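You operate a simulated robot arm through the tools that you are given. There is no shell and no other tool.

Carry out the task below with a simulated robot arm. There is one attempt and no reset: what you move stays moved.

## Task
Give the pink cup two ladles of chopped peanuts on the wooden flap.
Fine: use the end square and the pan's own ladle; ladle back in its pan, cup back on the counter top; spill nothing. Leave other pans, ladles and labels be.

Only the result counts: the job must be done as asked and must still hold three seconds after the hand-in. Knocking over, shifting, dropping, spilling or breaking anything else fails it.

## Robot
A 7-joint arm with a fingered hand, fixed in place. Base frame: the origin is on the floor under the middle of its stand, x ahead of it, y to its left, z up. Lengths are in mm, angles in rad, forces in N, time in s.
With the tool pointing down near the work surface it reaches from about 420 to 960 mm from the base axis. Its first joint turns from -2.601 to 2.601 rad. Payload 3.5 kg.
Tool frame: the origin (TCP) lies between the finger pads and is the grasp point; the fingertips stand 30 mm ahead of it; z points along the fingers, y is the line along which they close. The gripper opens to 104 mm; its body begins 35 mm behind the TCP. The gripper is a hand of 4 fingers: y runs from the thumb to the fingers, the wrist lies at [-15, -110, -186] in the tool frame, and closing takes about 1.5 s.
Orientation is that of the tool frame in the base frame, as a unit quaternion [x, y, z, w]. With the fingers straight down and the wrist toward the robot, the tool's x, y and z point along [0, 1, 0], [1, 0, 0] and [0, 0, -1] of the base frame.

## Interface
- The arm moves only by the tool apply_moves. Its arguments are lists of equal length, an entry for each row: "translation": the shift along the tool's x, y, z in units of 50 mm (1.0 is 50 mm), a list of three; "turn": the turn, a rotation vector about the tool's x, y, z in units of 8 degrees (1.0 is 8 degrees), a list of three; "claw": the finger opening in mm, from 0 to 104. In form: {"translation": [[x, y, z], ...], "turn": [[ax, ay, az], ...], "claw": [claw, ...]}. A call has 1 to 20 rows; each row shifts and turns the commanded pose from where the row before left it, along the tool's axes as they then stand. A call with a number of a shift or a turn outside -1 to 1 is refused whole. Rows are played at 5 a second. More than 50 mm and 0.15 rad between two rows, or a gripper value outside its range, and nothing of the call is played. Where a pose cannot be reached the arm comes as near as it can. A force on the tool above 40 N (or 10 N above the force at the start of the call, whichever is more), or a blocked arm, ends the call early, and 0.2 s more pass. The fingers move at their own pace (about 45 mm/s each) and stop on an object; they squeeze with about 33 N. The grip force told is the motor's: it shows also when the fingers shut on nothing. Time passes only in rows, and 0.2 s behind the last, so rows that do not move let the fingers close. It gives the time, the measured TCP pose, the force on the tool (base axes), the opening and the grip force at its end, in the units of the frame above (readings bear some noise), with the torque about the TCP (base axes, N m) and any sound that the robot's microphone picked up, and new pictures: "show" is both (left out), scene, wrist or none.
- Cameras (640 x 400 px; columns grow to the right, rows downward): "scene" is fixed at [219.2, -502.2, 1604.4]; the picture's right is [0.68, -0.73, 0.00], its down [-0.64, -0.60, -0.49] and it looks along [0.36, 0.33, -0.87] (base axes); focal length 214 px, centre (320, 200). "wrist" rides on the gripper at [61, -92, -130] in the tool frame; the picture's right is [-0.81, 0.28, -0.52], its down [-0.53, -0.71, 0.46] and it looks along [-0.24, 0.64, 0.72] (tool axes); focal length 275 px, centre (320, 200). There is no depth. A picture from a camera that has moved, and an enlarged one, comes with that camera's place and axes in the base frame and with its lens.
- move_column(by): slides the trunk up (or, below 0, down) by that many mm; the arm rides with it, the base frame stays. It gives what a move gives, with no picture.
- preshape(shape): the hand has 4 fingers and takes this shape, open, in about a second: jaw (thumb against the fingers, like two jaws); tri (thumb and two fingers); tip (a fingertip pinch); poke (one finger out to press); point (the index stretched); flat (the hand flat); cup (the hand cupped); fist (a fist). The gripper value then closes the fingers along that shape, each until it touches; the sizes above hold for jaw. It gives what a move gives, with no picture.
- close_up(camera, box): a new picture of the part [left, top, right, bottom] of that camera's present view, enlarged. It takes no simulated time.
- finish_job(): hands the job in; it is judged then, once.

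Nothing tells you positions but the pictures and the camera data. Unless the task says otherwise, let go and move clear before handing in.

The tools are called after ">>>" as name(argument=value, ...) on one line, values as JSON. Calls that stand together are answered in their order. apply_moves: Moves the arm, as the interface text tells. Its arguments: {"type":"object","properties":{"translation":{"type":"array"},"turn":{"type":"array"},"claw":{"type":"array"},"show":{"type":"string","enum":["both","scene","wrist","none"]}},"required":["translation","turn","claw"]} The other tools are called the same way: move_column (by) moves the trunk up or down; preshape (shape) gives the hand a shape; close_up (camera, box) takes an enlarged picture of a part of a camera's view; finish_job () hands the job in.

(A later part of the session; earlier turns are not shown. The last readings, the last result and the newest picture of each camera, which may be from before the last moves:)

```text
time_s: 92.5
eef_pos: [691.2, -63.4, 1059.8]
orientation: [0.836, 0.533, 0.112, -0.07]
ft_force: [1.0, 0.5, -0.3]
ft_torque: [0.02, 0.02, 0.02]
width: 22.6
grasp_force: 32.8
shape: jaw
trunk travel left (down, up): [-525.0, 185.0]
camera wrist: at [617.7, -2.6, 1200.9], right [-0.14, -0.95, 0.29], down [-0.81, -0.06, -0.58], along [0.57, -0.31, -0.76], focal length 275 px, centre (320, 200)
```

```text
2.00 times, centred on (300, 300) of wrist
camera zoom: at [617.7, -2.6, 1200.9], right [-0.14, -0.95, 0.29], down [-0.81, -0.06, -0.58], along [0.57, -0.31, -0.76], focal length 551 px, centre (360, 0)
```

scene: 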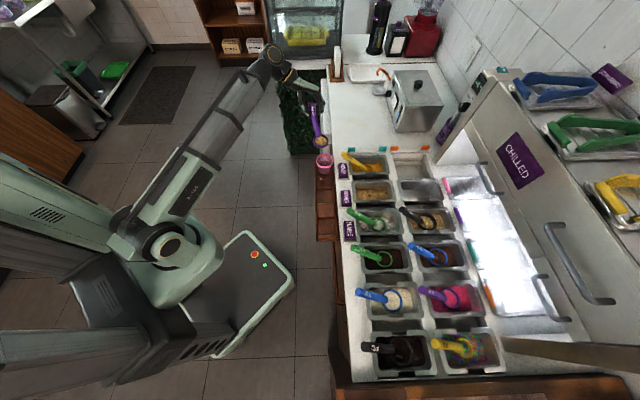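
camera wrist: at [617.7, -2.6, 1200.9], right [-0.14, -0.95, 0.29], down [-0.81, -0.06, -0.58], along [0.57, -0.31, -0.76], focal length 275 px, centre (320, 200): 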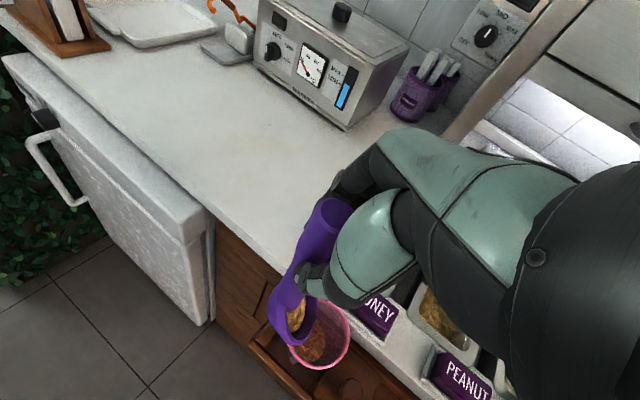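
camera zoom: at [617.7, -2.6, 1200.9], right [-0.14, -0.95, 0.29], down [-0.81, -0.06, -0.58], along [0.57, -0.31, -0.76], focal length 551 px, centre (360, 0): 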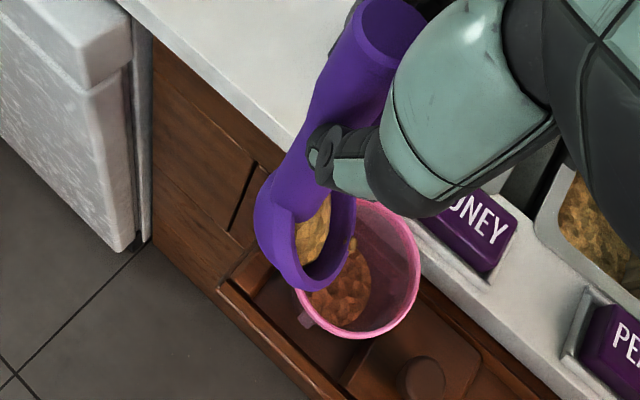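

A stream of peanuts is falling neatly into the cup. I'll let it flow and keep tipping slowly.

>>> apply_moves(translation=[[0, 0, 0], [0, 0, 0], [0, 0, 0], [-0.1726, 0, -0.09], [0, 0, 0], [-0.1726, 0, -0.09], [0, 0, 0], [-0.1726, 0, -0.09], [0, 0, 0], [-0.1726, 0, -0.09], [0, 0, 0]], turn=[[0, 0, 0], [0, 0, 0], [0, 0, 0], [0, 0.46875, 0], [0, 0, 0], [0, 0.46875, 0], [0, 0, 0], [0, 0.46875, 0], [0, 0, 0], [0, 0.46875, 0], [0, 0, 0]], claw=[4, 4, 4, 4, 4, 4, 4, 4, 4, 4, 4], show="wrist")

>>> close_up(camera="scene", box=[296, 135, 360, 185])

>>> close_up(camera="wrist", box=[200, 200, 400, 400])

```text
time_s: 95.0
eef_pos: [673.7, -99.2, 1064.3]
orientation: [0.814, 0.519, 0.219, -0.139]
ft_force: [-0.5, -0.2, -0.5]
ft_torque: [-0.05, 0.03, -0.01]
width: 22.6
grasp_force: 32.6
shape: jaw
trunk travel left (down, up): [-525.0, 185.0]
camera wrist: at [584.4, -71.7, 1206.7], right [-0.16, -0.99, 0.04], down [-0.74, 0.09, -0.66], along [0.65, -0.13, -0.75], focal length 275 px, centre (320, 200)
```

wrist: 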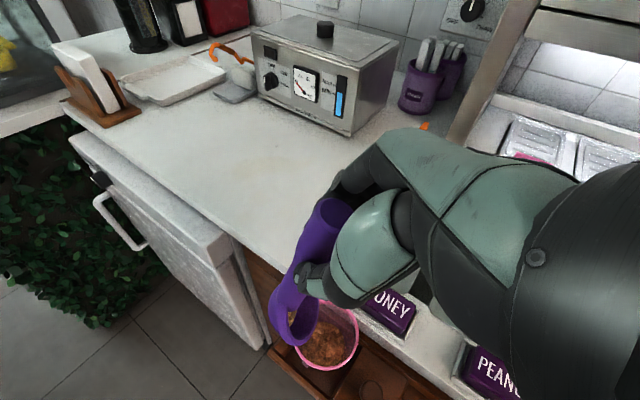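

```text
8.00 times, centred on (328, 160) of scene
camera zoom: at [219.2, -502.2, 1604.4], right [0.68, -0.73, 0.0], down [-0.64, -0.6, -0.49], along [0.36, 0.33, -0.87], focal length 1716 px, centre (256, 520)
```

zoom: 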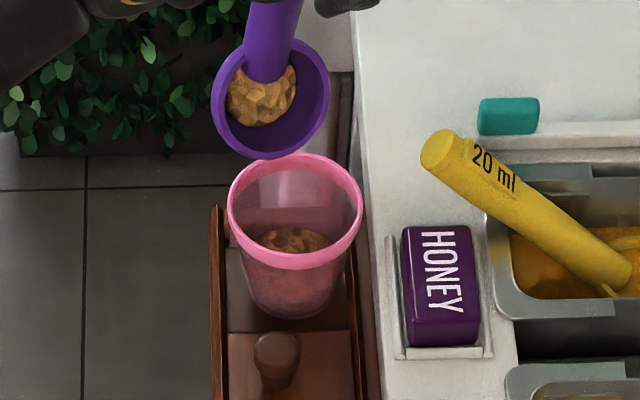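

```text
2.00 times, centred on (300, 300) of wrist
camera zoom: at [584.4, -71.7, 1206.7], right [-0.16, -0.99, 0.04], down [-0.74, 0.09, -0.66], along [0.65, -0.13, -0.75], focal length 551 px, centre (360, 0)
```

zoom: 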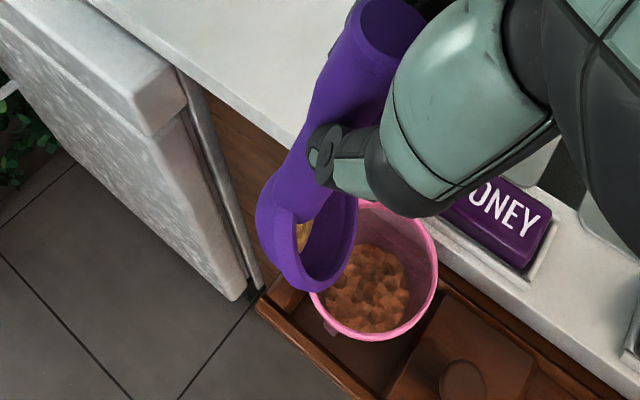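

About half has poured. I continue tipping to empty the ladle.

>>> apply_moves(translation=[[-0.1726, 0, -0.09], [0, 0, 0], [-0.1726, 0, -0.09], [0, 0, 0], [-0.1726, 0, -0.09], [0, 0, 0], [-0.1726, 0, -0.09], [0, 0, 0], [-0.1726, 0, -0.09], [0, 0, 0], [-0.1726, 0, -0.09], [0, 0, 0], [0, 0, 0]], turn=[[0, 0.46875, 0], [0, 0, 0], [0, 0.46875, 0], [0, 0, 0], [0, 0.46875, 0], [0, 0, 0], [0, 0.46875, 0], [0, 0, 0], [0, 0.46875, 0], [0, 0, 0], [0, 0.46875, 0], [0, 0, 0], [0, 0, 0]], claw=[4, 4, 4, 4, 4, 4, 4, 4, 4, 4, 4, 4, 4], show="wrist")

>>> close_up(camera="scene", box=[296, 135, 360, 185])

>>> close_up(camera="wrist", box=[200, 200, 400, 400])

```text
time_s: 97.8
eef_pos: [651.0, -148.4, 1051.6]
orientation: [0.756, 0.483, 0.374, -0.237]
ft_force: [-0.3, 0.2, -0.4]
ft_torque: [-0.05, -0.03, 0.0]
width: 22.5
grasp_force: 33.1
shape: jaw
trunk travel left (down, up): [-525.0, 185.0]
camera wrist: at [539.1, -171.3, 1179.5], right [-0.13, -0.93, -0.33], down [-0.63, 0.34, -0.7], along [0.77, 0.12, -0.63], focal length 275 px, centre (320, 200)
```

wrist: 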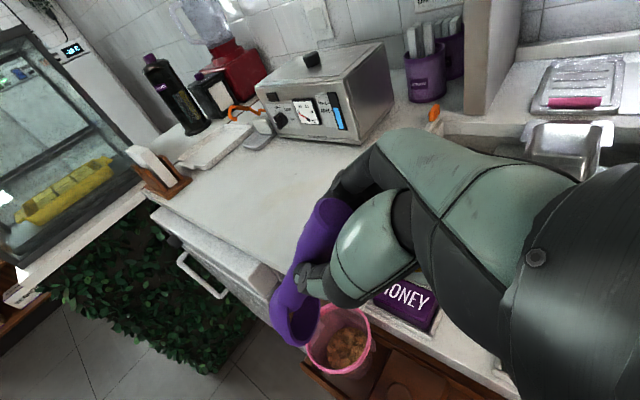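

```text
8.00 times, centred on (328, 160) of scene
camera zoom: at [219.2, -502.2, 1604.4], right [0.68, -0.73, 0.0], down [-0.64, -0.6, -0.49], along [0.36, 0.33, -0.87], focal length 1716 px, centre (256, 520)
```

zoom: 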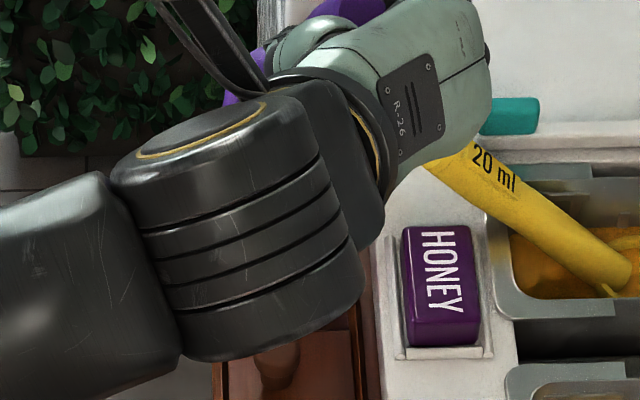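

```text
2.00 times, centred on (300, 300) of wrist
camera zoom: at [539.1, -171.3, 1179.5], right [-0.13, -0.93, -0.33], down [-0.63, 0.34, -0.7], along [0.77, 0.12, -0.63], focal length 551 px, centre (360, 0)
```

zoom: 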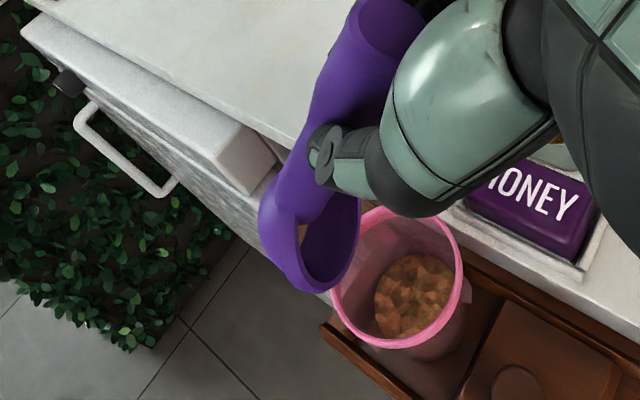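

Most has gone into the cup. I need a closer look at the lip's position relative to the cup before tipping further.

>>> close_up(camera="wrist", box=[260, 260, 400, 400])

>>> close_up(camera="wrist", box=[270, 290, 330, 350])

```text
2.86 times, centred on (330, 330) of wrist
camera zoom: at [539.1, -171.3, 1179.5], right [-0.13, -0.93, -0.33], down [-0.63, 0.34, -0.7], along [0.77, 0.12, -0.63], focal length 786 px, centre (291, -171)
```

zoom: 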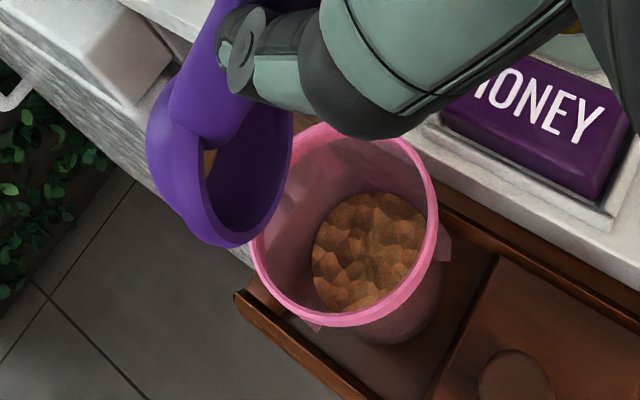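

```text
6.67 times, centred on (300, 320) of wrist
camera zoom: at [539.1, -171.3, 1179.5], right [-0.13, -0.93, -0.33], down [-0.63, 0.34, -0.7], along [0.77, 0.12, -0.63], focal length 1835 px, centre (453, -600)
```

zoom: 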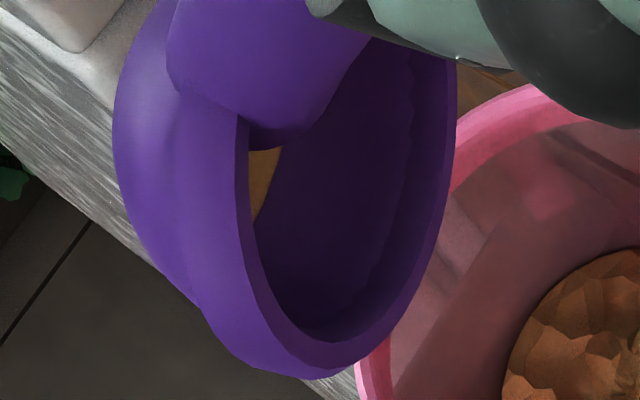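

The geometry is as planned — the pouring lip is over the cup's interior and only a little residue remains. I'll tip a bit more to empty it.

>>> apply_moves(translation=[[-0.1726, 0, -0.09], [0, 0, 0], [-0.1726, 0, -0.09], [0, 0, 0], [-0.1726, 0, -0.09], [0, 0, 0], [-0.1726, 0, -0.09], [0, 0, 0], [0, 0, 0], [0, 0, 0], [0, 0, 0]], turn=[[0, 0.46875, 0], [0, 0, 0], [0, 0.46875, 0], [0, 0, 0], [0, 0.46875, 0], [0, 0, 0], [0, 0.46875, 0], [0, 0, 0], [0, 0, 0], [0, 0, 0], [0, 0, 0]], claw=[4, 4, 4, 4, 4, 4, 4, 4, 4, 4, 4], show="wrist")

>>> close_up(camera="wrist", box=[260, 260, 400, 400])

```text
time_s: 100.2
eef_pos: [637.8, -180.6, 1032.5]
orientation: [0.7, 0.447, 0.47, -0.299]
ft_force: [1.0, 0.2, -1.4]
ft_torque: [-0.02, 0.05, 0.02]
width: 22.6
grasp_force: 33.1
shape: jaw
trunk travel left (down, up): [-525.0, 185.0]
camera wrist: at [513.0, -230.1, 1138.1], right [-0.08, -0.83, -0.55], down [-0.55, 0.5, -0.67], along [0.83, 0.25, -0.5], focal length 275 px, centre (320, 200)
```

wrist: 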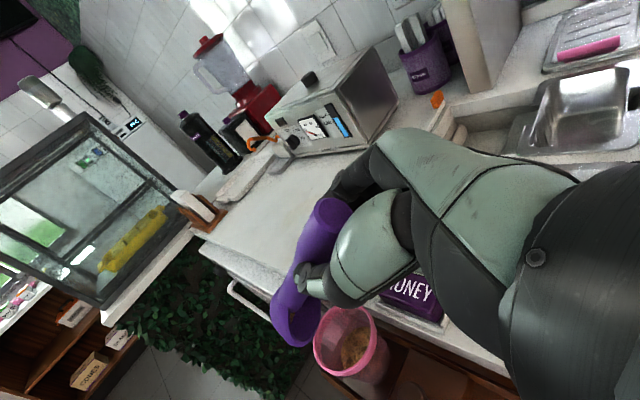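

```text
2.86 times, centred on (330, 330) of wrist
camera zoom: at [513.0, -230.1, 1138.1], right [-0.08, -0.83, -0.55], down [-0.55, 0.5, -0.67], along [0.83, 0.25, -0.5], focal length 786 px, centre (291, -171)
```

zoom: 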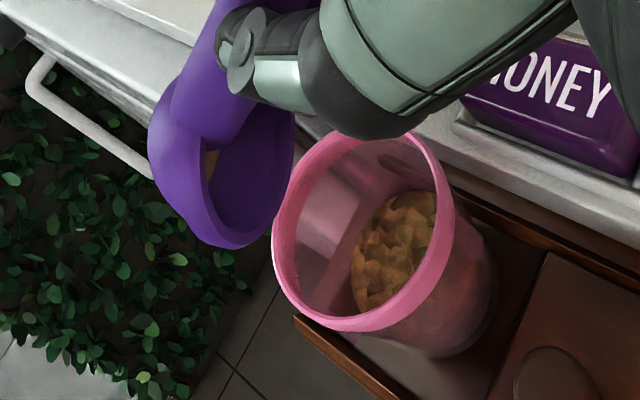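

Emptied apart from a trace. I'll raise the ladle clear, turn it back level, and check the cup.

>>> apply_moves(translation=[[0.3696, 0, -0.1532], [0.3696, 0, -0.1532], [0.3696, 0, -0.1532], [0.3258, 0, 0.213], [0.3258, 0, 0.213], [0.3258, 0, 0.213], [0.3258, 0, 0.213], [0.3258, 0, 0.213], [0.3258, 0, 0.213], [0.3258, 0, 0.213], [0.3258, 0, 0.213], [0.3258, 0, 0.213], [0.3258, 0, 0.213], [0.3258, 0, 0.213], [0.3258, 0, 0.213], [0.3258, 0, 0.213], [0, 0, 0]], turn=[[0, 0, 0], [0, 0, 0], [0, 0, 0], [0, -0.9375, 0], [0, -0.9375, 0], [0, -0.9375, 0], [0, -0.9375, 0], [0, -0.9375, 0], [0, -0.9375, 0], [0, -0.9375, 0], [0, -0.9375, 0], [0, -0.9375, 0], [0, -0.9375, 0], [0, -0.9375, 0], [0, -0.9375, 0], [0, -0.9375, 0], [0, 0, 0]], claw=[4, 4, 4, 4, 4, 4, 4, 4, 4, 4, 4, 4, 4, 4, 4, 4, 4], show="both")

>>> close_up(camera="scene", box=[296, 120, 360, 190])

>>> close_up(camera="scene", box=[308, 145, 348, 185])

```text
time_s: 103.8
eef_pos: [729.9, 18.3, 1049.8]
orientation: [0.814, 0.519, -0.218, 0.14]
ft_force: [0.4, 0.5, -1.0]
ft_torque: [0.0, -0.04, -0.04]
width: 22.7
grasp_force: 33.1
shape: jaw
trunk travel left (down, up): [-525.0, 185.0]
camera wrist: at [696.3, 164.4, 1132.0], right [0.06, -0.52, 0.85], down [-0.94, -0.32, -0.13], along [0.34, -0.79, -0.51], focal length 275 px, centre (320, 200)
```

scene: 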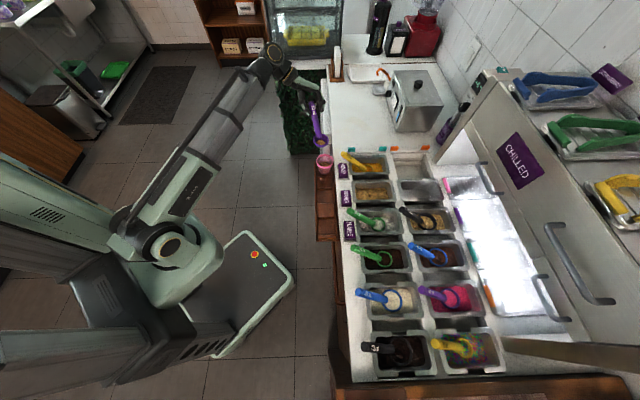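
wrist: 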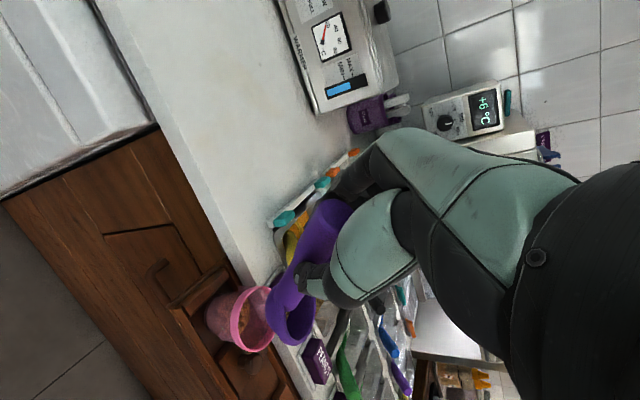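

```text
5.71 times, centred on (328, 155) of scene
camera zoom: at [219.2, -502.2, 1604.4], right [0.68, -0.73, 0.0], down [-0.64, -0.6, -0.49], along [0.36, 0.33, -0.87], focal length 1226 px, centre (274, 457)
```

zoom: 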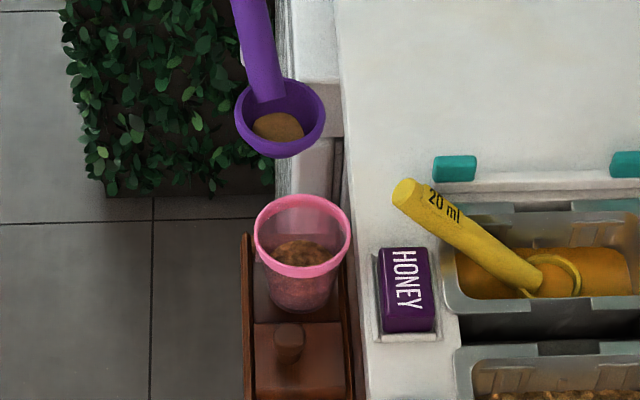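

```text
10.00 times, centred on (328, 165) of scene
camera zoom: at [219.2, -502.2, 1604.4], right [0.68, -0.73, 0.0], down [-0.64, -0.6, -0.49], along [0.36, 0.33, -0.87], focal length 2145 px, centre (240, 550)
```

zoom: 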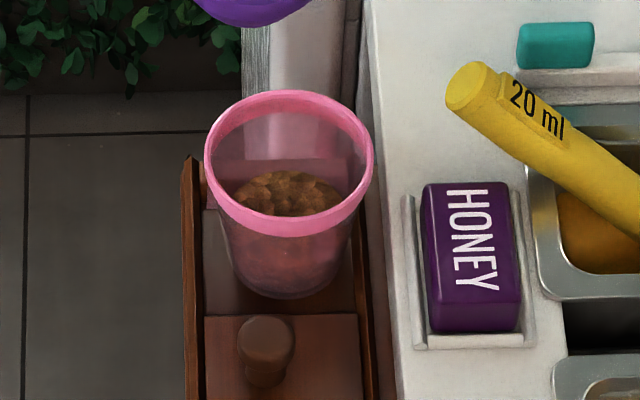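

One ladleful is in the cup, upright and with no spill visible. I'll go back over the peanut pan for the second one.

>>> apply_moves(translation=[[0, 0, 0], [0, 0, 0], [0, 0, 0], [0, 0, 0], [0, 0, 0], [0, 0, 0], [0, 0, 0], [0, 0, 0], [0, 0, 0], [-0.402, -0.615, 0.232], [-0.402, -0.615, 0.232], [-0.402, -0.615, 0.232], [-0.402, -0.615, 0.232], [-0.402, -0.615, 0.232], [-0.402, -0.615, 0.232], [-0.402, -0.615, 0.232], [-0.402, -0.615, 0.232], [0, 0, 0]], turn=[[-0.4514, 0, -0.7818], [-0.4514, 0, -0.7818], [-0.4514, 0, -0.7818], [-0.4514, 0, -0.7818], [-0.4514, 0, -0.7818], [-0.4514, 0, -0.7818], [-0.4514, 0, -0.7818], [-0.4514, 0, -0.7818], [-0.4514, 0, -0.7818], [0, 0, 0], [0, 0, 0], [0, 0, 0], [0, 0, 0], [0, 0, 0], [0, 0, 0], [0, 0, 0], [0, 0, 0], [0, 0, 0]], claw=[4, 4, 4, 4, 4, 4, 4, 4, 4, 4, 4, 4, 4, 4, 4, 4, 4, 4], show="wrist")

>>> close_up(camera="scene", box=[340, 160, 404, 210])

>>> close_up(camera="wrist", box=[200, 200, 400, 400])

```text
time_s: 107.5
eef_pos: [659.5, -281.1, 1048.2]
orientation: [0.408, 0.875, -0.108, 0.235]
ft_force: [0.5, 0.4, -0.4]
ft_torque: [0.02, 0.02, -0.03]
width: 22.5
grasp_force: 32.7
shape: jaw
trunk travel left (down, up): [-525.0, 185.0]
camera wrist: at [513.1, -249.7, 1130.2], right [0.49, -0.16, 0.85], down [-0.1, -0.99, -0.13], along [0.86, -0.02, -0.5], focal length 275 px, centre (320, 200)
```

wrist: 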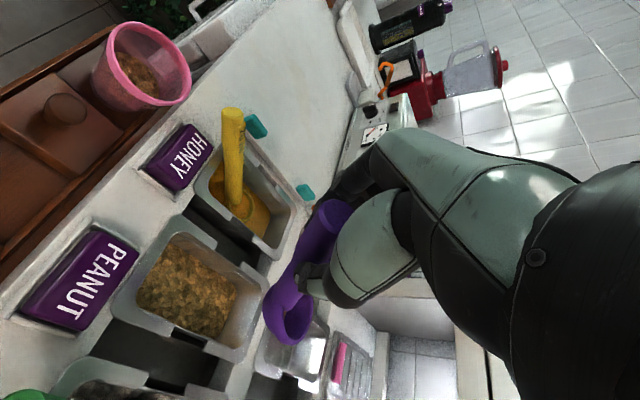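

```text
8.00 times, centred on (372, 185) of scene
camera zoom: at [219.2, -502.2, 1604.4], right [0.68, -0.73, 0.0], down [-0.64, -0.6, -0.49], along [0.36, 0.33, -0.87], focal length 1716 px, centre (-96, 320)
```

zoom: 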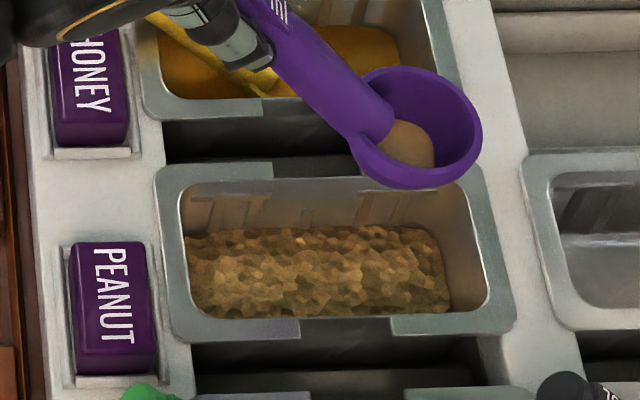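

```text
2.00 times, centred on (300, 300) of wrist
camera zoom: at [513.1, -249.7, 1130.2], right [0.49, -0.16, 0.85], down [-0.1, -0.99, -0.13], along [0.86, -0.02, -0.5], focal length 551 px, centre (360, 0)
```

zoom: 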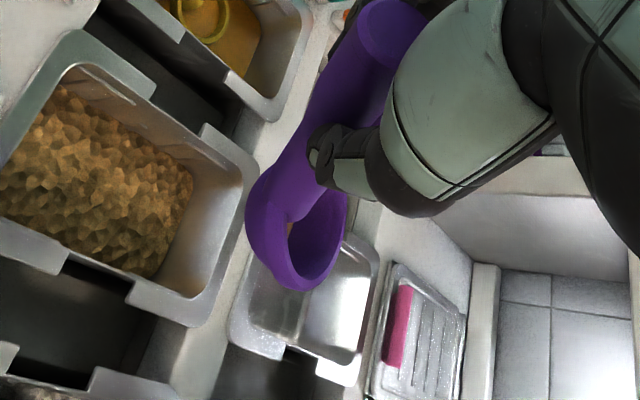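

The pan is tidy and still well stocked. I'll lower the ladle into its scoop start position and tilt.

>>> apply_moves(translation=[[0.444, 0.01, 0.49], [0.444, 0.01, 0.49], [0.444, 0.01, 0.49], [0, 0, 0], [-0.171, -0.005, 0.028], [-0.173, -0.005, 0.005], [-0.172, -0.005, -0.018], [-0.169, -0.005, -0.04], [-0.162, -0.005, -0.062], [-0.153, -0.005, -0.082], [0, 0, 0]], turn=[[0, 0, 0], [0, 0, 0], [0, 0, 0], [0, 0, 0], [0, 0.9375, 0], [0, 0.9375, 0], [0, 0.9375, 0], [0, 0.9375, 0], [0, 0.9375, 0], [0, 0.9375, 0], [0, 0, 0]], claw=[4, 4, 4, 4, 4, 4, 4, 4, 4, 4, 4], show="wrist")

>>> close_up(camera="wrist", box=[200, 180, 420, 400])

```text
time_s: 110.0
eef_pos: [677.3, -302.8, 972.4]
orientation: [0.419, 0.899, 0.057, -0.118]
ft_force: [-0.1, -0.4, -1.0]
ft_torque: [-0.01, 0.0, -0.03]
width: 22.5
grasp_force: 33.1
shape: jaw
trunk travel left (down, up): [-525.0, 185.0]
camera wrist: at [590.8, -342.8, 1112.8], right [0.8, -0.53, 0.29], down [-0.29, -0.76, -0.58], along [0.53, 0.38, -0.76], focal length 275 px, centre (320, 200)
```

wrist: 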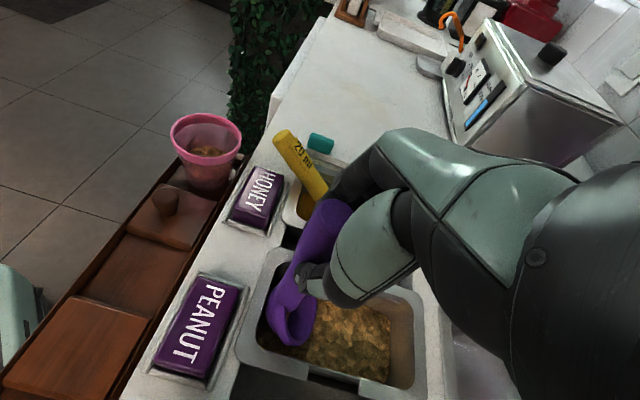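

```text
1.82 times, centred on (310, 290) of wrist
camera zoom: at [590.8, -342.8, 1112.8], right [0.8, -0.53, 0.29], down [-0.29, -0.76, -0.58], along [0.53, 0.38, -0.76], focal length 500 px, centre (338, 36)
```

zoom: 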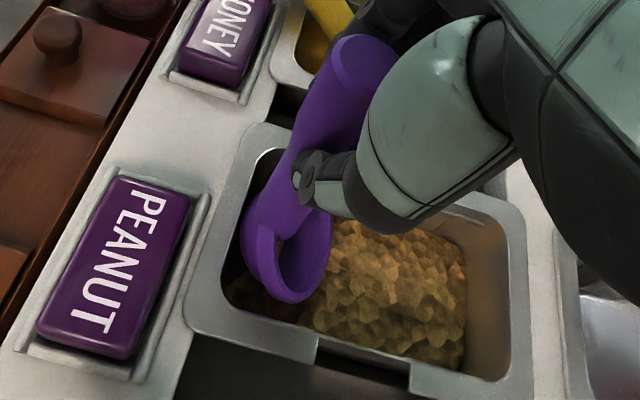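

The ladle now sits about 5° steeper in the hand, so the bowl is too near the front wall. I'll shift it back and sideways a little before lowering.

>>> apply_moves(translation=[[-0.255, 0.204, -0.068], [-0.052, 0, 0.193], [-0.052, 0, 0.193], [-0.026, 0, 0.0965], [0, 0, 0]], turn=[[0, 0, 0], [0, 0, 0], [0, 0, 0], [0, 0, 0], [0, 0, 0]], claw=[4, 4, 4, 4, 4], show="wrist")

>>> close_up(camera="wrist", box=[200, 180, 420, 400])

```text
time_s: 111.2
eef_pos: [694.4, -305.2, 946.9]
orientation: [0.418, 0.899, 0.056, -0.117]
ft_force: [-2.6, 1.3, 13.9]
ft_torque: [0.07, 0.06, 0.07]
width: 22.9
grasp_force: 32.6
shape: jaw
trunk travel left (down, up): [-525.0, 185.0]
camera wrist: at [606.6, -344.6, 1088.9], right [0.8, -0.53, 0.29], down [-0.29, -0.76, -0.58], along [0.53, 0.38, -0.76], focal length 275 px, centre (320, 200)
```

wrist: 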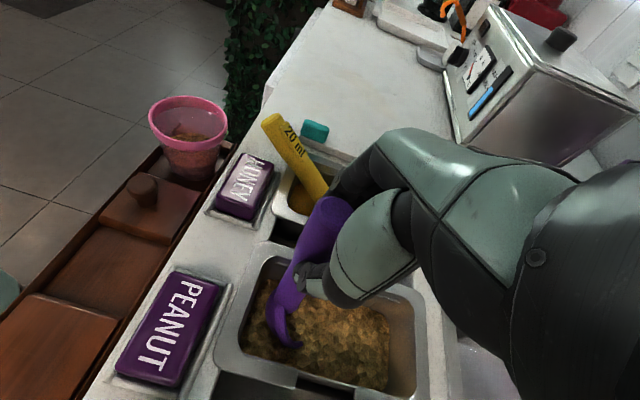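

```text
1.82 times, centred on (310, 290) of wrist
camera zoom: at [606.6, -344.6, 1088.9], right [0.8, -0.53, 0.29], down [-0.29, -0.76, -0.58], along [0.53, 0.38, -0.76], focal length 500 px, centre (338, 36)
```

zoom: 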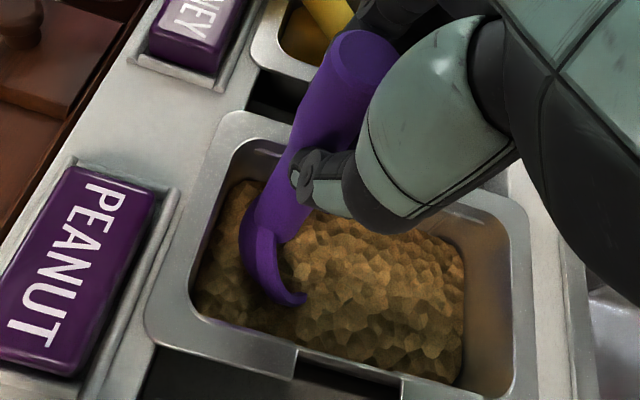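

Touching the floor now (14 N), so I'll ease up 4.5 mm and plough as before.

>>> apply_moves(translation=[[0.0233, 0, -0.0869], [0, 0, 0], [-0.1546, 0, -0.0414], [-0.1546, 0, -0.0414], [-0.1546, 0, -0.0414], [-0.1546, 0, -0.0414], [0, 0, 0]], turn=[[0, 0, 0], [0, 0, 0], [0, 0, 0], [0, 0, 0], [0, 0, 0], [0, 0, 0], [0, 0, 0]], claw=[4, 4, 4, 4, 4, 4, 4], show="wrist")

>>> close_up(camera="wrist", box=[200, 180, 420, 400])

```text
time_s: 112.8
eef_pos: [714.3, -329.7, 950.3]
orientation: [0.419, 0.899, 0.056, -0.118]
ft_force: [0.3, 0.4, -1.4]
ft_torque: [0.02, 0.0, 0.01]
width: 22.8
grasp_force: 33.1
shape: jaw
trunk travel left (down, up): [-525.0, 185.0]
camera wrist: at [627.7, -370.0, 1091.9], right [0.8, -0.53, 0.29], down [-0.29, -0.76, -0.58], along [0.53, 0.38, -0.76], focal length 275 px, centre (320, 200)
```

wrist: 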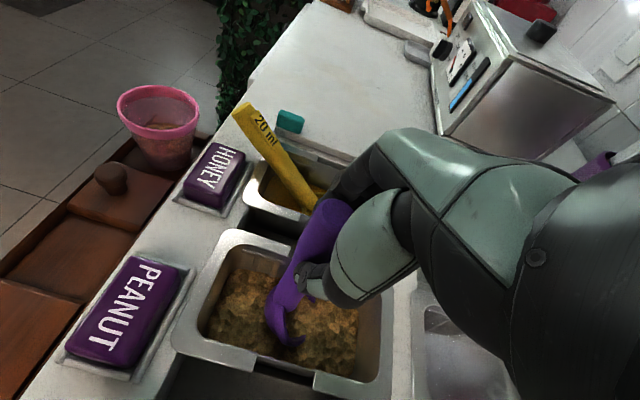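

```text
1.82 times, centred on (310, 290) of wrist
camera zoom: at [627.7, -370.0, 1091.9], right [0.8, -0.53, 0.29], down [-0.29, -0.76, -0.58], along [0.53, 0.38, -0.76], focal length 500 px, centre (338, 36)
```

zoom: 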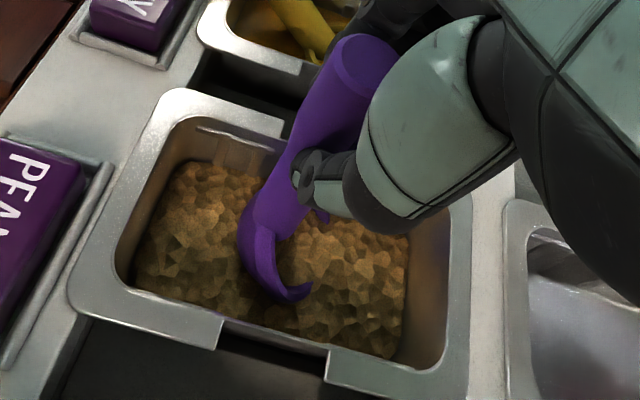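

Running freely again. A bit more plough, then level the bowl inside the heap as before.

>>> apply_moves(translation=[[-0.116, 0, -0.031], [-0.116, 0, -0.031], [0.221, 0, 0.088], [0.219, 0, 0.097], [0.217, 0, 0.107], [0.214, 0, 0.117], [0.218, 0, 0.126], [0.219, 0, 0.138], [0.22, 0, 0.146], [0, 0, 0]], turn=[[0, 0, 0], [0, 0, 0], [0, -0.893, 0], [0, -0.893, 0], [0, -0.893, 0], [0, -0.893, 0], [0, -0.893, 0], [0, -0.893, 0], [0, -0.893, 0], [0, 0, 0]], claw=[4, 4, 4, 4, 4, 4, 4, 4, 4, 4], show="wrist")

>>> close_up(camera="wrist", box=[220, 200, 380, 360])

>>> close_up(camera="scene", box=[345, 170, 409, 210])

```text
time_s: 115.0
eef_pos: [679.9, -287.7, 904.9]
orientation: [0.403, 0.864, -0.127, 0.274]
ft_force: [-0.6, 0.3, -1.1]
ft_torque: [0.03, 0.04, 0.02]
width: 22.4
grasp_force: 32.9
shape: jaw
trunk travel left (down, up): [-525.0, 185.0]
camera wrist: at [528.4, -251.5, 975.4], right [0.44, -0.11, 0.89], down [-0.1, -0.99, -0.07], along [0.89, -0.06, -0.45], focal length 275 px, centre (320, 200)
```

wrist: 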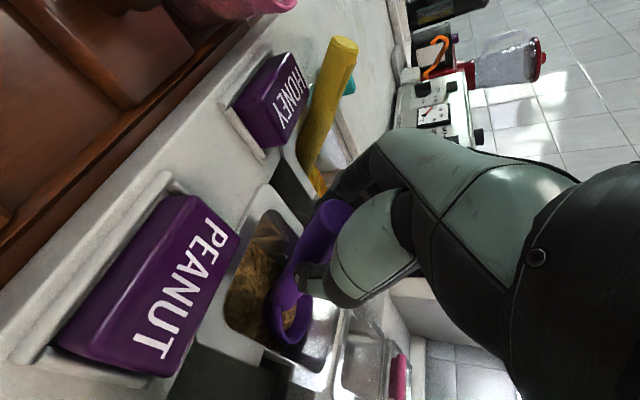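

```text
2.50 times, centred on (300, 280) of wrist
camera zoom: at [528.4, -251.5, 975.4], right [0.44, -0.11, 0.89], down [-0.1, -0.99, -0.07], along [0.89, -0.06, -0.45], focal length 688 px, centre (370, 0)
```

zoom: 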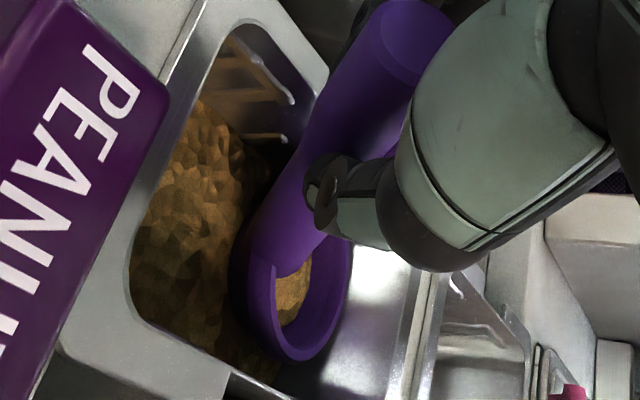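

```text
10.00 times, centred on (377, 190) of scene
camera zoom: at [219.2, -502.2, 1604.4], right [0.68, -0.73, 0.0], down [-0.64, -0.6, -0.49], along [0.36, 0.33, -0.87], focal length 2145 px, centre (-250, 300)
```

zoom: 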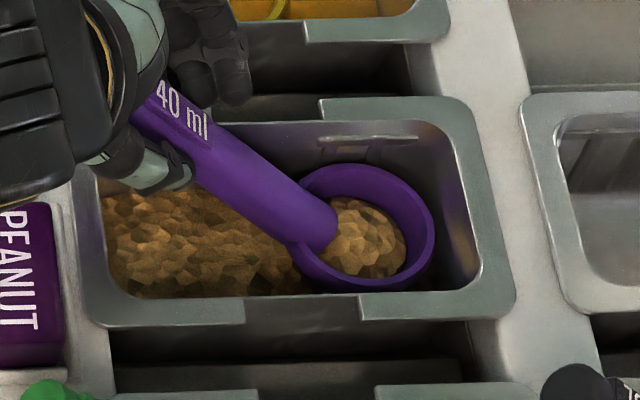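

Only about half full this time. I'll make another pass: raise, return to the front of the pan, tilt and scoop again.

>>> apply_moves(translation=[[-0.172, 0, -0.2457], [-0.172, 0, -0.2457], [-0.172, 0, -0.2457], [-0.102, -0.003, -0.031], [-0.097, -0.003, -0.044], [-0.091, -0.003, -0.055], [-0.083, -0.003, -0.066], [-0.074, -0.003, -0.076], [-0.064, -0.003, -0.085], [-0.053, -0.003, -0.092], [-0.049, 0, 0.182], [-0.049, 0, 0.182], [-0.047, 0, 0.176], [0, 0, 0]], turn=[[0, 0, 0], [0, 0, 0], [0, 0, 0], [0, 0.893, 0], [0, 0.893, 0], [0, 0.893, 0], [0, 0.893, 0], [0, 0.893, 0], [0, 0.893, 0], [0, 0.893, 0], [0, 0, 0], [0, 0, 0], [0, 0, 0], [0, 0, 0]], claw=[4, 4, 4, 4, 4, 4, 4, 4, 4, 4, 4, 4, 4, 4], show="wrist")

>>> close_up(camera="wrist", box=[200, 180, 420, 400])

```text
time_s: 118.0
eef_pos: [693.8, -305.8, 949.4]
orientation: [0.419, 0.899, 0.056, -0.119]
ft_force: [0.0, -0.7, 0.0]
ft_torque: [-0.01, 0.0, 0.03]
width: 22.5
grasp_force: 33.2
shape: jaw
trunk travel left (down, up): [-525.0, 185.0]
camera wrist: at [606.9, -345.9, 1091.8], right [0.8, -0.53, 0.29], down [-0.29, -0.76, -0.58], along [0.53, 0.38, -0.76], focal length 275 px, centre (320, 200)
```

wrist: 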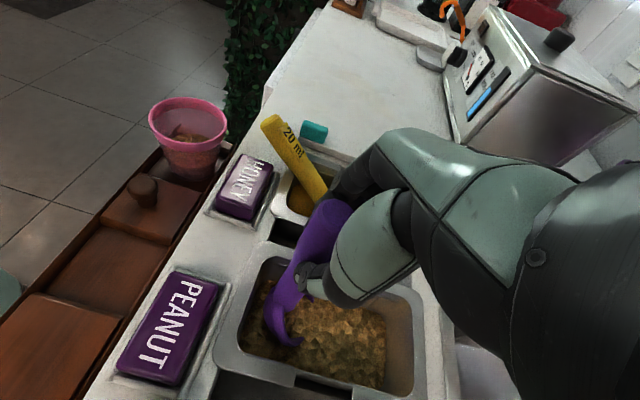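

```text
1.82 times, centred on (310, 290) of wrist
camera zoom: at [606.9, -345.9, 1091.8], right [0.8, -0.53, 0.29], down [-0.29, -0.76, -0.58], along [0.53, 0.38, -0.76], focal length 500 px, centre (338, 36)
```

zoom: 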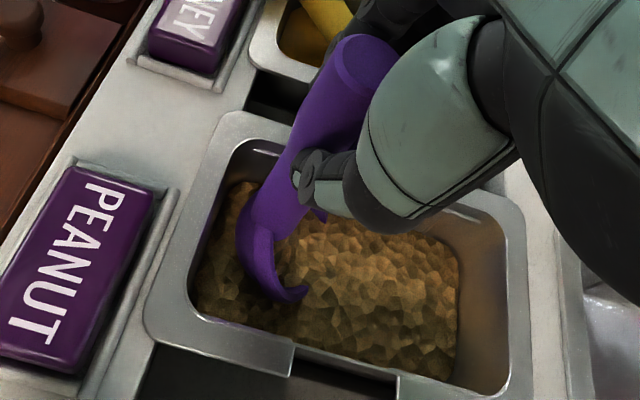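

In position with no floor contact. Plough 40 mm and level within the heap.

>>> apply_moves(translation=[[-0.1546, 0, -0.0414], [-0.1546, 0, -0.0414], [-0.1546, 0, -0.0414], [-0.1546, 0, -0.0414], [-0.1546, 0, -0.0414], [0.236, 0, 0.101], [0.236, 0, 0.107], [0.235, 0, 0.115], [0.233, 0, 0.123], [0.237, 0, 0.13], [0.238, 0, 0.139], [0.239, 0, 0.145], [0, 0, 0]], turn=[[0, 0, 0], [0, 0, 0], [0, 0, 0], [0, 0, 0], [0, 0, 0], [0, -0.893, 0], [0, -0.893, 0], [0, -0.893, 0], [0, -0.893, 0], [0, -0.893, 0], [0, -0.893, 0], [0, -0.893, 0], [0, 0, 0]], claw=[4, 4, 4, 4, 4, 4, 4, 4, 4, 4, 4, 4, 4], show="wrist")

>>> close_up(camera="wrist", box=[220, 200, 380, 360])

>>> close_up(camera="scene", box=[345, 170, 409, 210])

```text
time_s: 120.8
eef_pos: [673.3, -280.3, 899.4]
orientation: [0.403, 0.864, -0.127, 0.273]
ft_force: [0.3, 0.2, 0.2]
ft_torque: [-0.01, -0.02, 0.02]
width: 23.0
grasp_force: 33.1
shape: jaw
trunk travel left (down, up): [-525.0, 185.0]
camera wrist: at [521.3, -243.9, 970.7], right [0.44, -0.1, 0.89], down [-0.1, -0.99, -0.07], along [0.89, -0.06, -0.45], focal length 275 px, centre (320, 200)
```

wrist: 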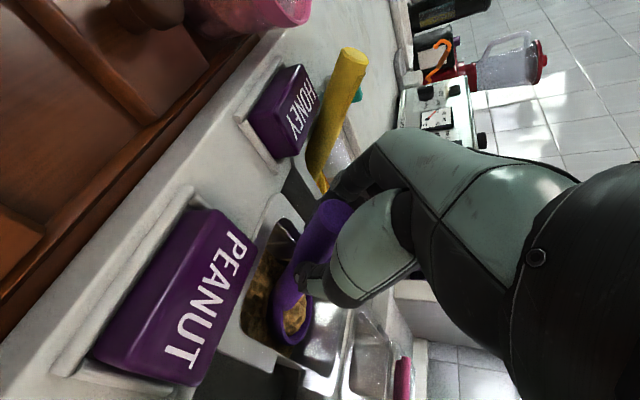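

```text
2.50 times, centred on (300, 280) of wrist
camera zoom: at [521.3, -243.9, 970.7], right [0.44, -0.1, 0.89], down [-0.1, -0.99, -0.07], along [0.89, -0.06, -0.45], focal length 688 px, centre (370, 0)
```

zoom: 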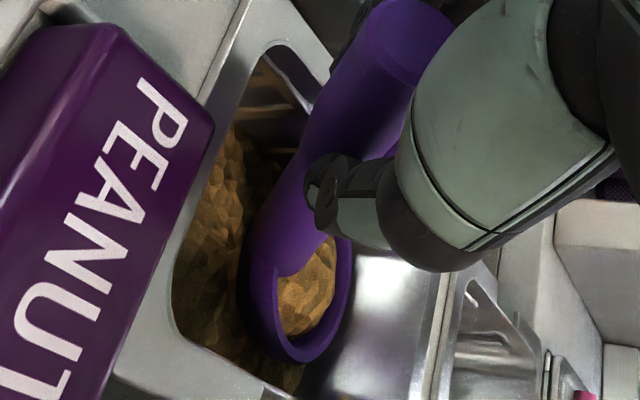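

```text
10.00 times, centred on (377, 190) of scene
camera zoom: at [219.2, -502.2, 1604.4], right [0.68, -0.73, 0.0], down [-0.64, -0.6, -0.49], along [0.36, 0.33, -0.87], focal length 2145 px, centre (-250, 300)
```

zoom: 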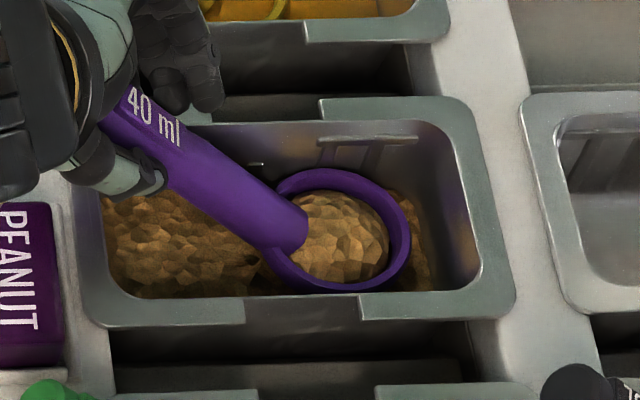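

Nicely full again, comparable to the first ladle. I'll lift slowly and check.

>>> apply_moves(translation=[[-0.0918, 0, -0.131], [-0.0918, 0, -0.131], [-0.0918, 0, -0.131], [-0.0918, 0, -0.131], [-0.0918, 0, -0.131], [-0.0918, 0, -0.131], [-0.0918, 0, -0.131], [-0.0918, 0, -0.131], [0, 0, 0]], turn=[[0, 0, 0], [0, 0, 0], [0, 0, 0], [0, 0, 0], [0, 0, 0], [0, 0, 0], [0, 0, 0], [0, 0, 0], [0, 0, 0]], claw=[4, 4, 4, 4, 4, 4, 4, 4, 4], show="wrist")

>>> close_up(camera="wrist", box=[260, 260, 360, 360])

>>> close_up(camera="scene", box=[362, 175, 394, 197])

```text
time_s: 122.8
eef_pos: [672.9, -279.8, 965.1]
orientation: [0.402, 0.865, -0.126, 0.273]
ft_force: [0.6, -0.5, -1.2]
ft_torque: [0.05, 0.03, 0.03]
width: 22.5
grasp_force: 33.3
shape: jaw
trunk travel left (down, up): [-525.0, 185.0]
camera wrist: at [520.8, -243.6, 1036.2], right [0.45, -0.11, 0.89], down [-0.1, -0.99, -0.07], along [0.89, -0.06, -0.45], focal length 275 px, centre (320, 200)
```

wrist: 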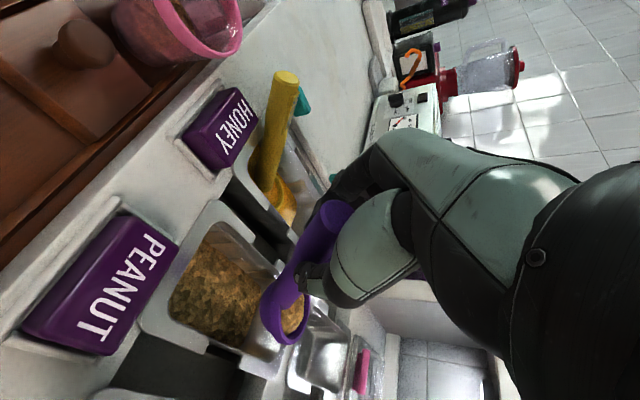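

```text
4.00 times, centred on (310, 310) of wrist
camera zoom: at [520.8, -243.6, 1036.2], right [0.45, -0.11, 0.89], down [-0.1, -0.99, -0.07], along [0.89, -0.06, -0.45], focal length 1101 px, centre (360, -240)
```

zoom: 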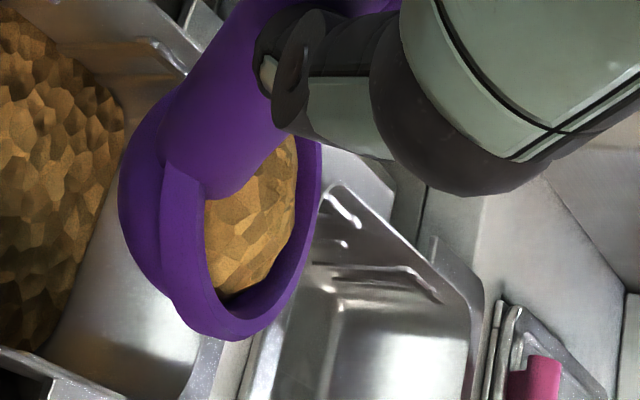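

```text
16.00 times, centred on (378, 186) of scene
camera zoom: at [219.2, -502.2, 1604.4], right [0.68, -0.73, 0.0], down [-0.64, -0.6, -0.49], along [0.36, 0.33, -0.87], focal length 3432 px, centre (-608, 424)
```

zoom: 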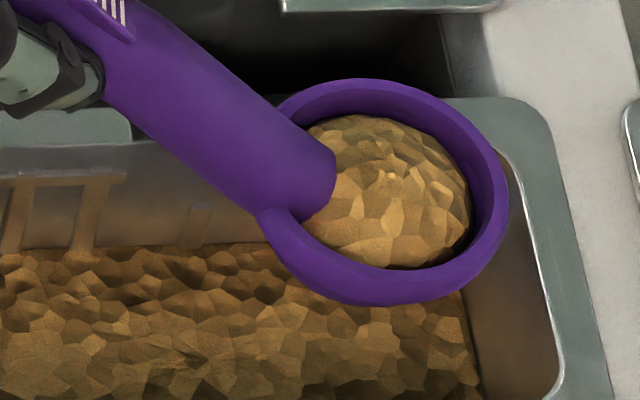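

A second full ladle. I'll lift and carry it the same smooth way to the cup.

>>> apply_moves(translation=[[-0.0918, 0, -0.131], [-0.172, 0, -0.2457], [-0.195, 0, -0.2785], [-0.195, 0, -0.2785], [-0.172, 0, -0.2457], [-0.0918, 0, -0.131], [0, 0, 0]], turn=[[0, 0, 0], [0, 0, 0], [0, 0, 0], [0, 0, 0], [0, 0, 0], [0, 0, 0], [0, 0, 0]], claw=[4, 4, 4, 4, 4, 4, 4], show="none")

>>> apply_moves(translation=[[0.098, 0.16, -0.069], [0.172, 0.281, -0.12], [0.2457, 0.4008, -0.1721], [0.2457, 0.4008, -0.1721], [0.2457, 0.4008, -0.1721], [0.2457, 0.4008, -0.1721], [0.2457, 0.4008, -0.1721], [0.2457, 0.4008, -0.1721], [0.2457, 0.4008, -0.1721], [0.2457, 0.4008, -0.1721], [0.2457, 0.4008, -0.1721], [0.2457, 0.4008, -0.1721], [0.172, 0.281, -0.12], [0.098, 0.16, -0.069], [0, 0, 0]], turn=[[0, 0, 0], [0, 0, 0], [0, 0, 0], [0, 0, 0], [0, 0, 0], [0, 0, 0], [0, 0, 0], [0, 0, 0], [0, 0, 0], [0, 0, 0], [0, 0, 0], [0, 0, 0], [0, 0, 0], [0, 0, 0], [0, 0, 0]], claw=[4, 4, 4, 4, 4, 4, 4, 4, 4, 4, 4, 4, 4, 4, 4], show="none")

>>> apply_moves(translation=[[0, 0, 0], [0, 0, 0], [0, 0, 0], [0, 0, 0], [0, 0, 0], [0, 0, 0], [0, 0, 0], [0, 0, 0], [0, 0, 0], [0, 0, 0], [0, 0, 0], [0, 0, 0], [0, 0, 0], [0, 0, 0], [0, 0, 0]], turn=[[0.179, 0, 0.256], [0.3585, 0, 0.5119], [0.3585, 0, 0.5119], [0.3585, 0, 0.5119], [0.3585, 0, 0.5119], [0.3585, 0, 0.5119], [0.3585, 0, 0.5119], [0.3585, 0, 0.5119], [0.3585, 0, 0.5119], [0.3585, 0, 0.5119], [0.3585, 0, 0.5119], [0.3585, 0, 0.5119], [0.3585, 0, 0.5119], [0.179, 0, 0.256], [0, 0, 0]], claw=[4, 4, 4, 4, 4, 4, 4, 4, 4, 4, 4, 4, 4, 4, 4], show="both")

>>> close_up(camera="scene", box=[296, 110, 360, 180])

```text
time_s: 124.3
eef_pos: [671.8, -280.8, 1045.0]
orientation: [0.403, 0.864, -0.126, 0.273]
ft_force: [0.1, 0.4, -0.8]
ft_torque: [0.04, 0.04, 0.0]
width: 22.6
grasp_force: 32.6
shape: jaw
trunk travel left (down, up): [-525.0, 185.0]
```

```text
time_s: 127.5
eef_pos: [742.4, 14.8, 1044.8]
orientation: [0.404, 0.864, -0.126, 0.273]
ft_force: [-0.7, 0.4, -0.9]
ft_torque: [0.02, 0.02, 0.02]
width: 22.7
grasp_force: 33.2
shape: jaw
trunk travel left (down, up): [-525.0, 185.0]
```

```text
time_s: 130.8
eef_pos: [742.9, 18.4, 1045.1]
orientation: [0.805, 0.511, -0.252, 0.161]
ft_force: [0.4, 1.2, -0.8]
ft_torque: [0.03, -0.02, 0.03]
width: 22.5
grasp_force: 33.2
shape: jaw
trunk travel left (down, up): [-525.0, 185.0]
camera wrist: at [710.8, 169.0, 1117.1], right [0.09, -0.45, 0.89], down [-0.94, -0.33, -0.07], along [0.32, -0.83, -0.45], focal length 275 px, centre (320, 200)
```

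scene: 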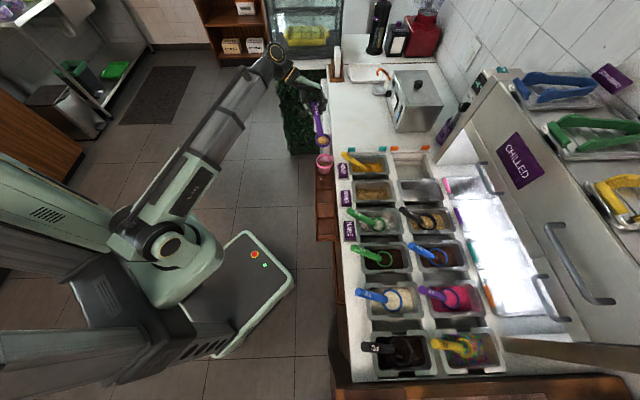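
wrist: 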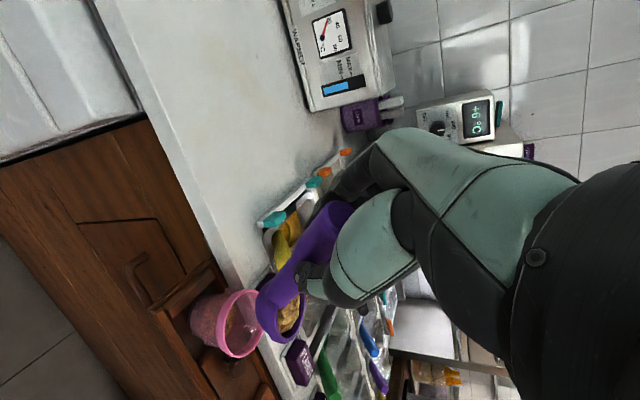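

```text
5.71 times, centred on (328, 145) of scene
camera zoom: at [219.2, -502.2, 1604.4], right [0.68, -0.73, 0.0], down [-0.64, -0.6, -0.49], along [0.36, 0.33, -0.87], focal length 1226 px, centre (274, 514)
```

zoom: 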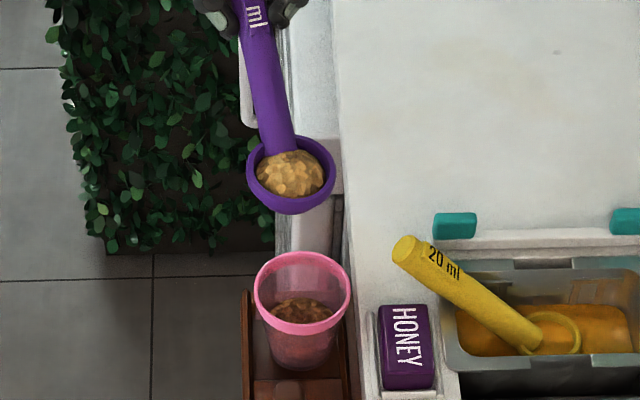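

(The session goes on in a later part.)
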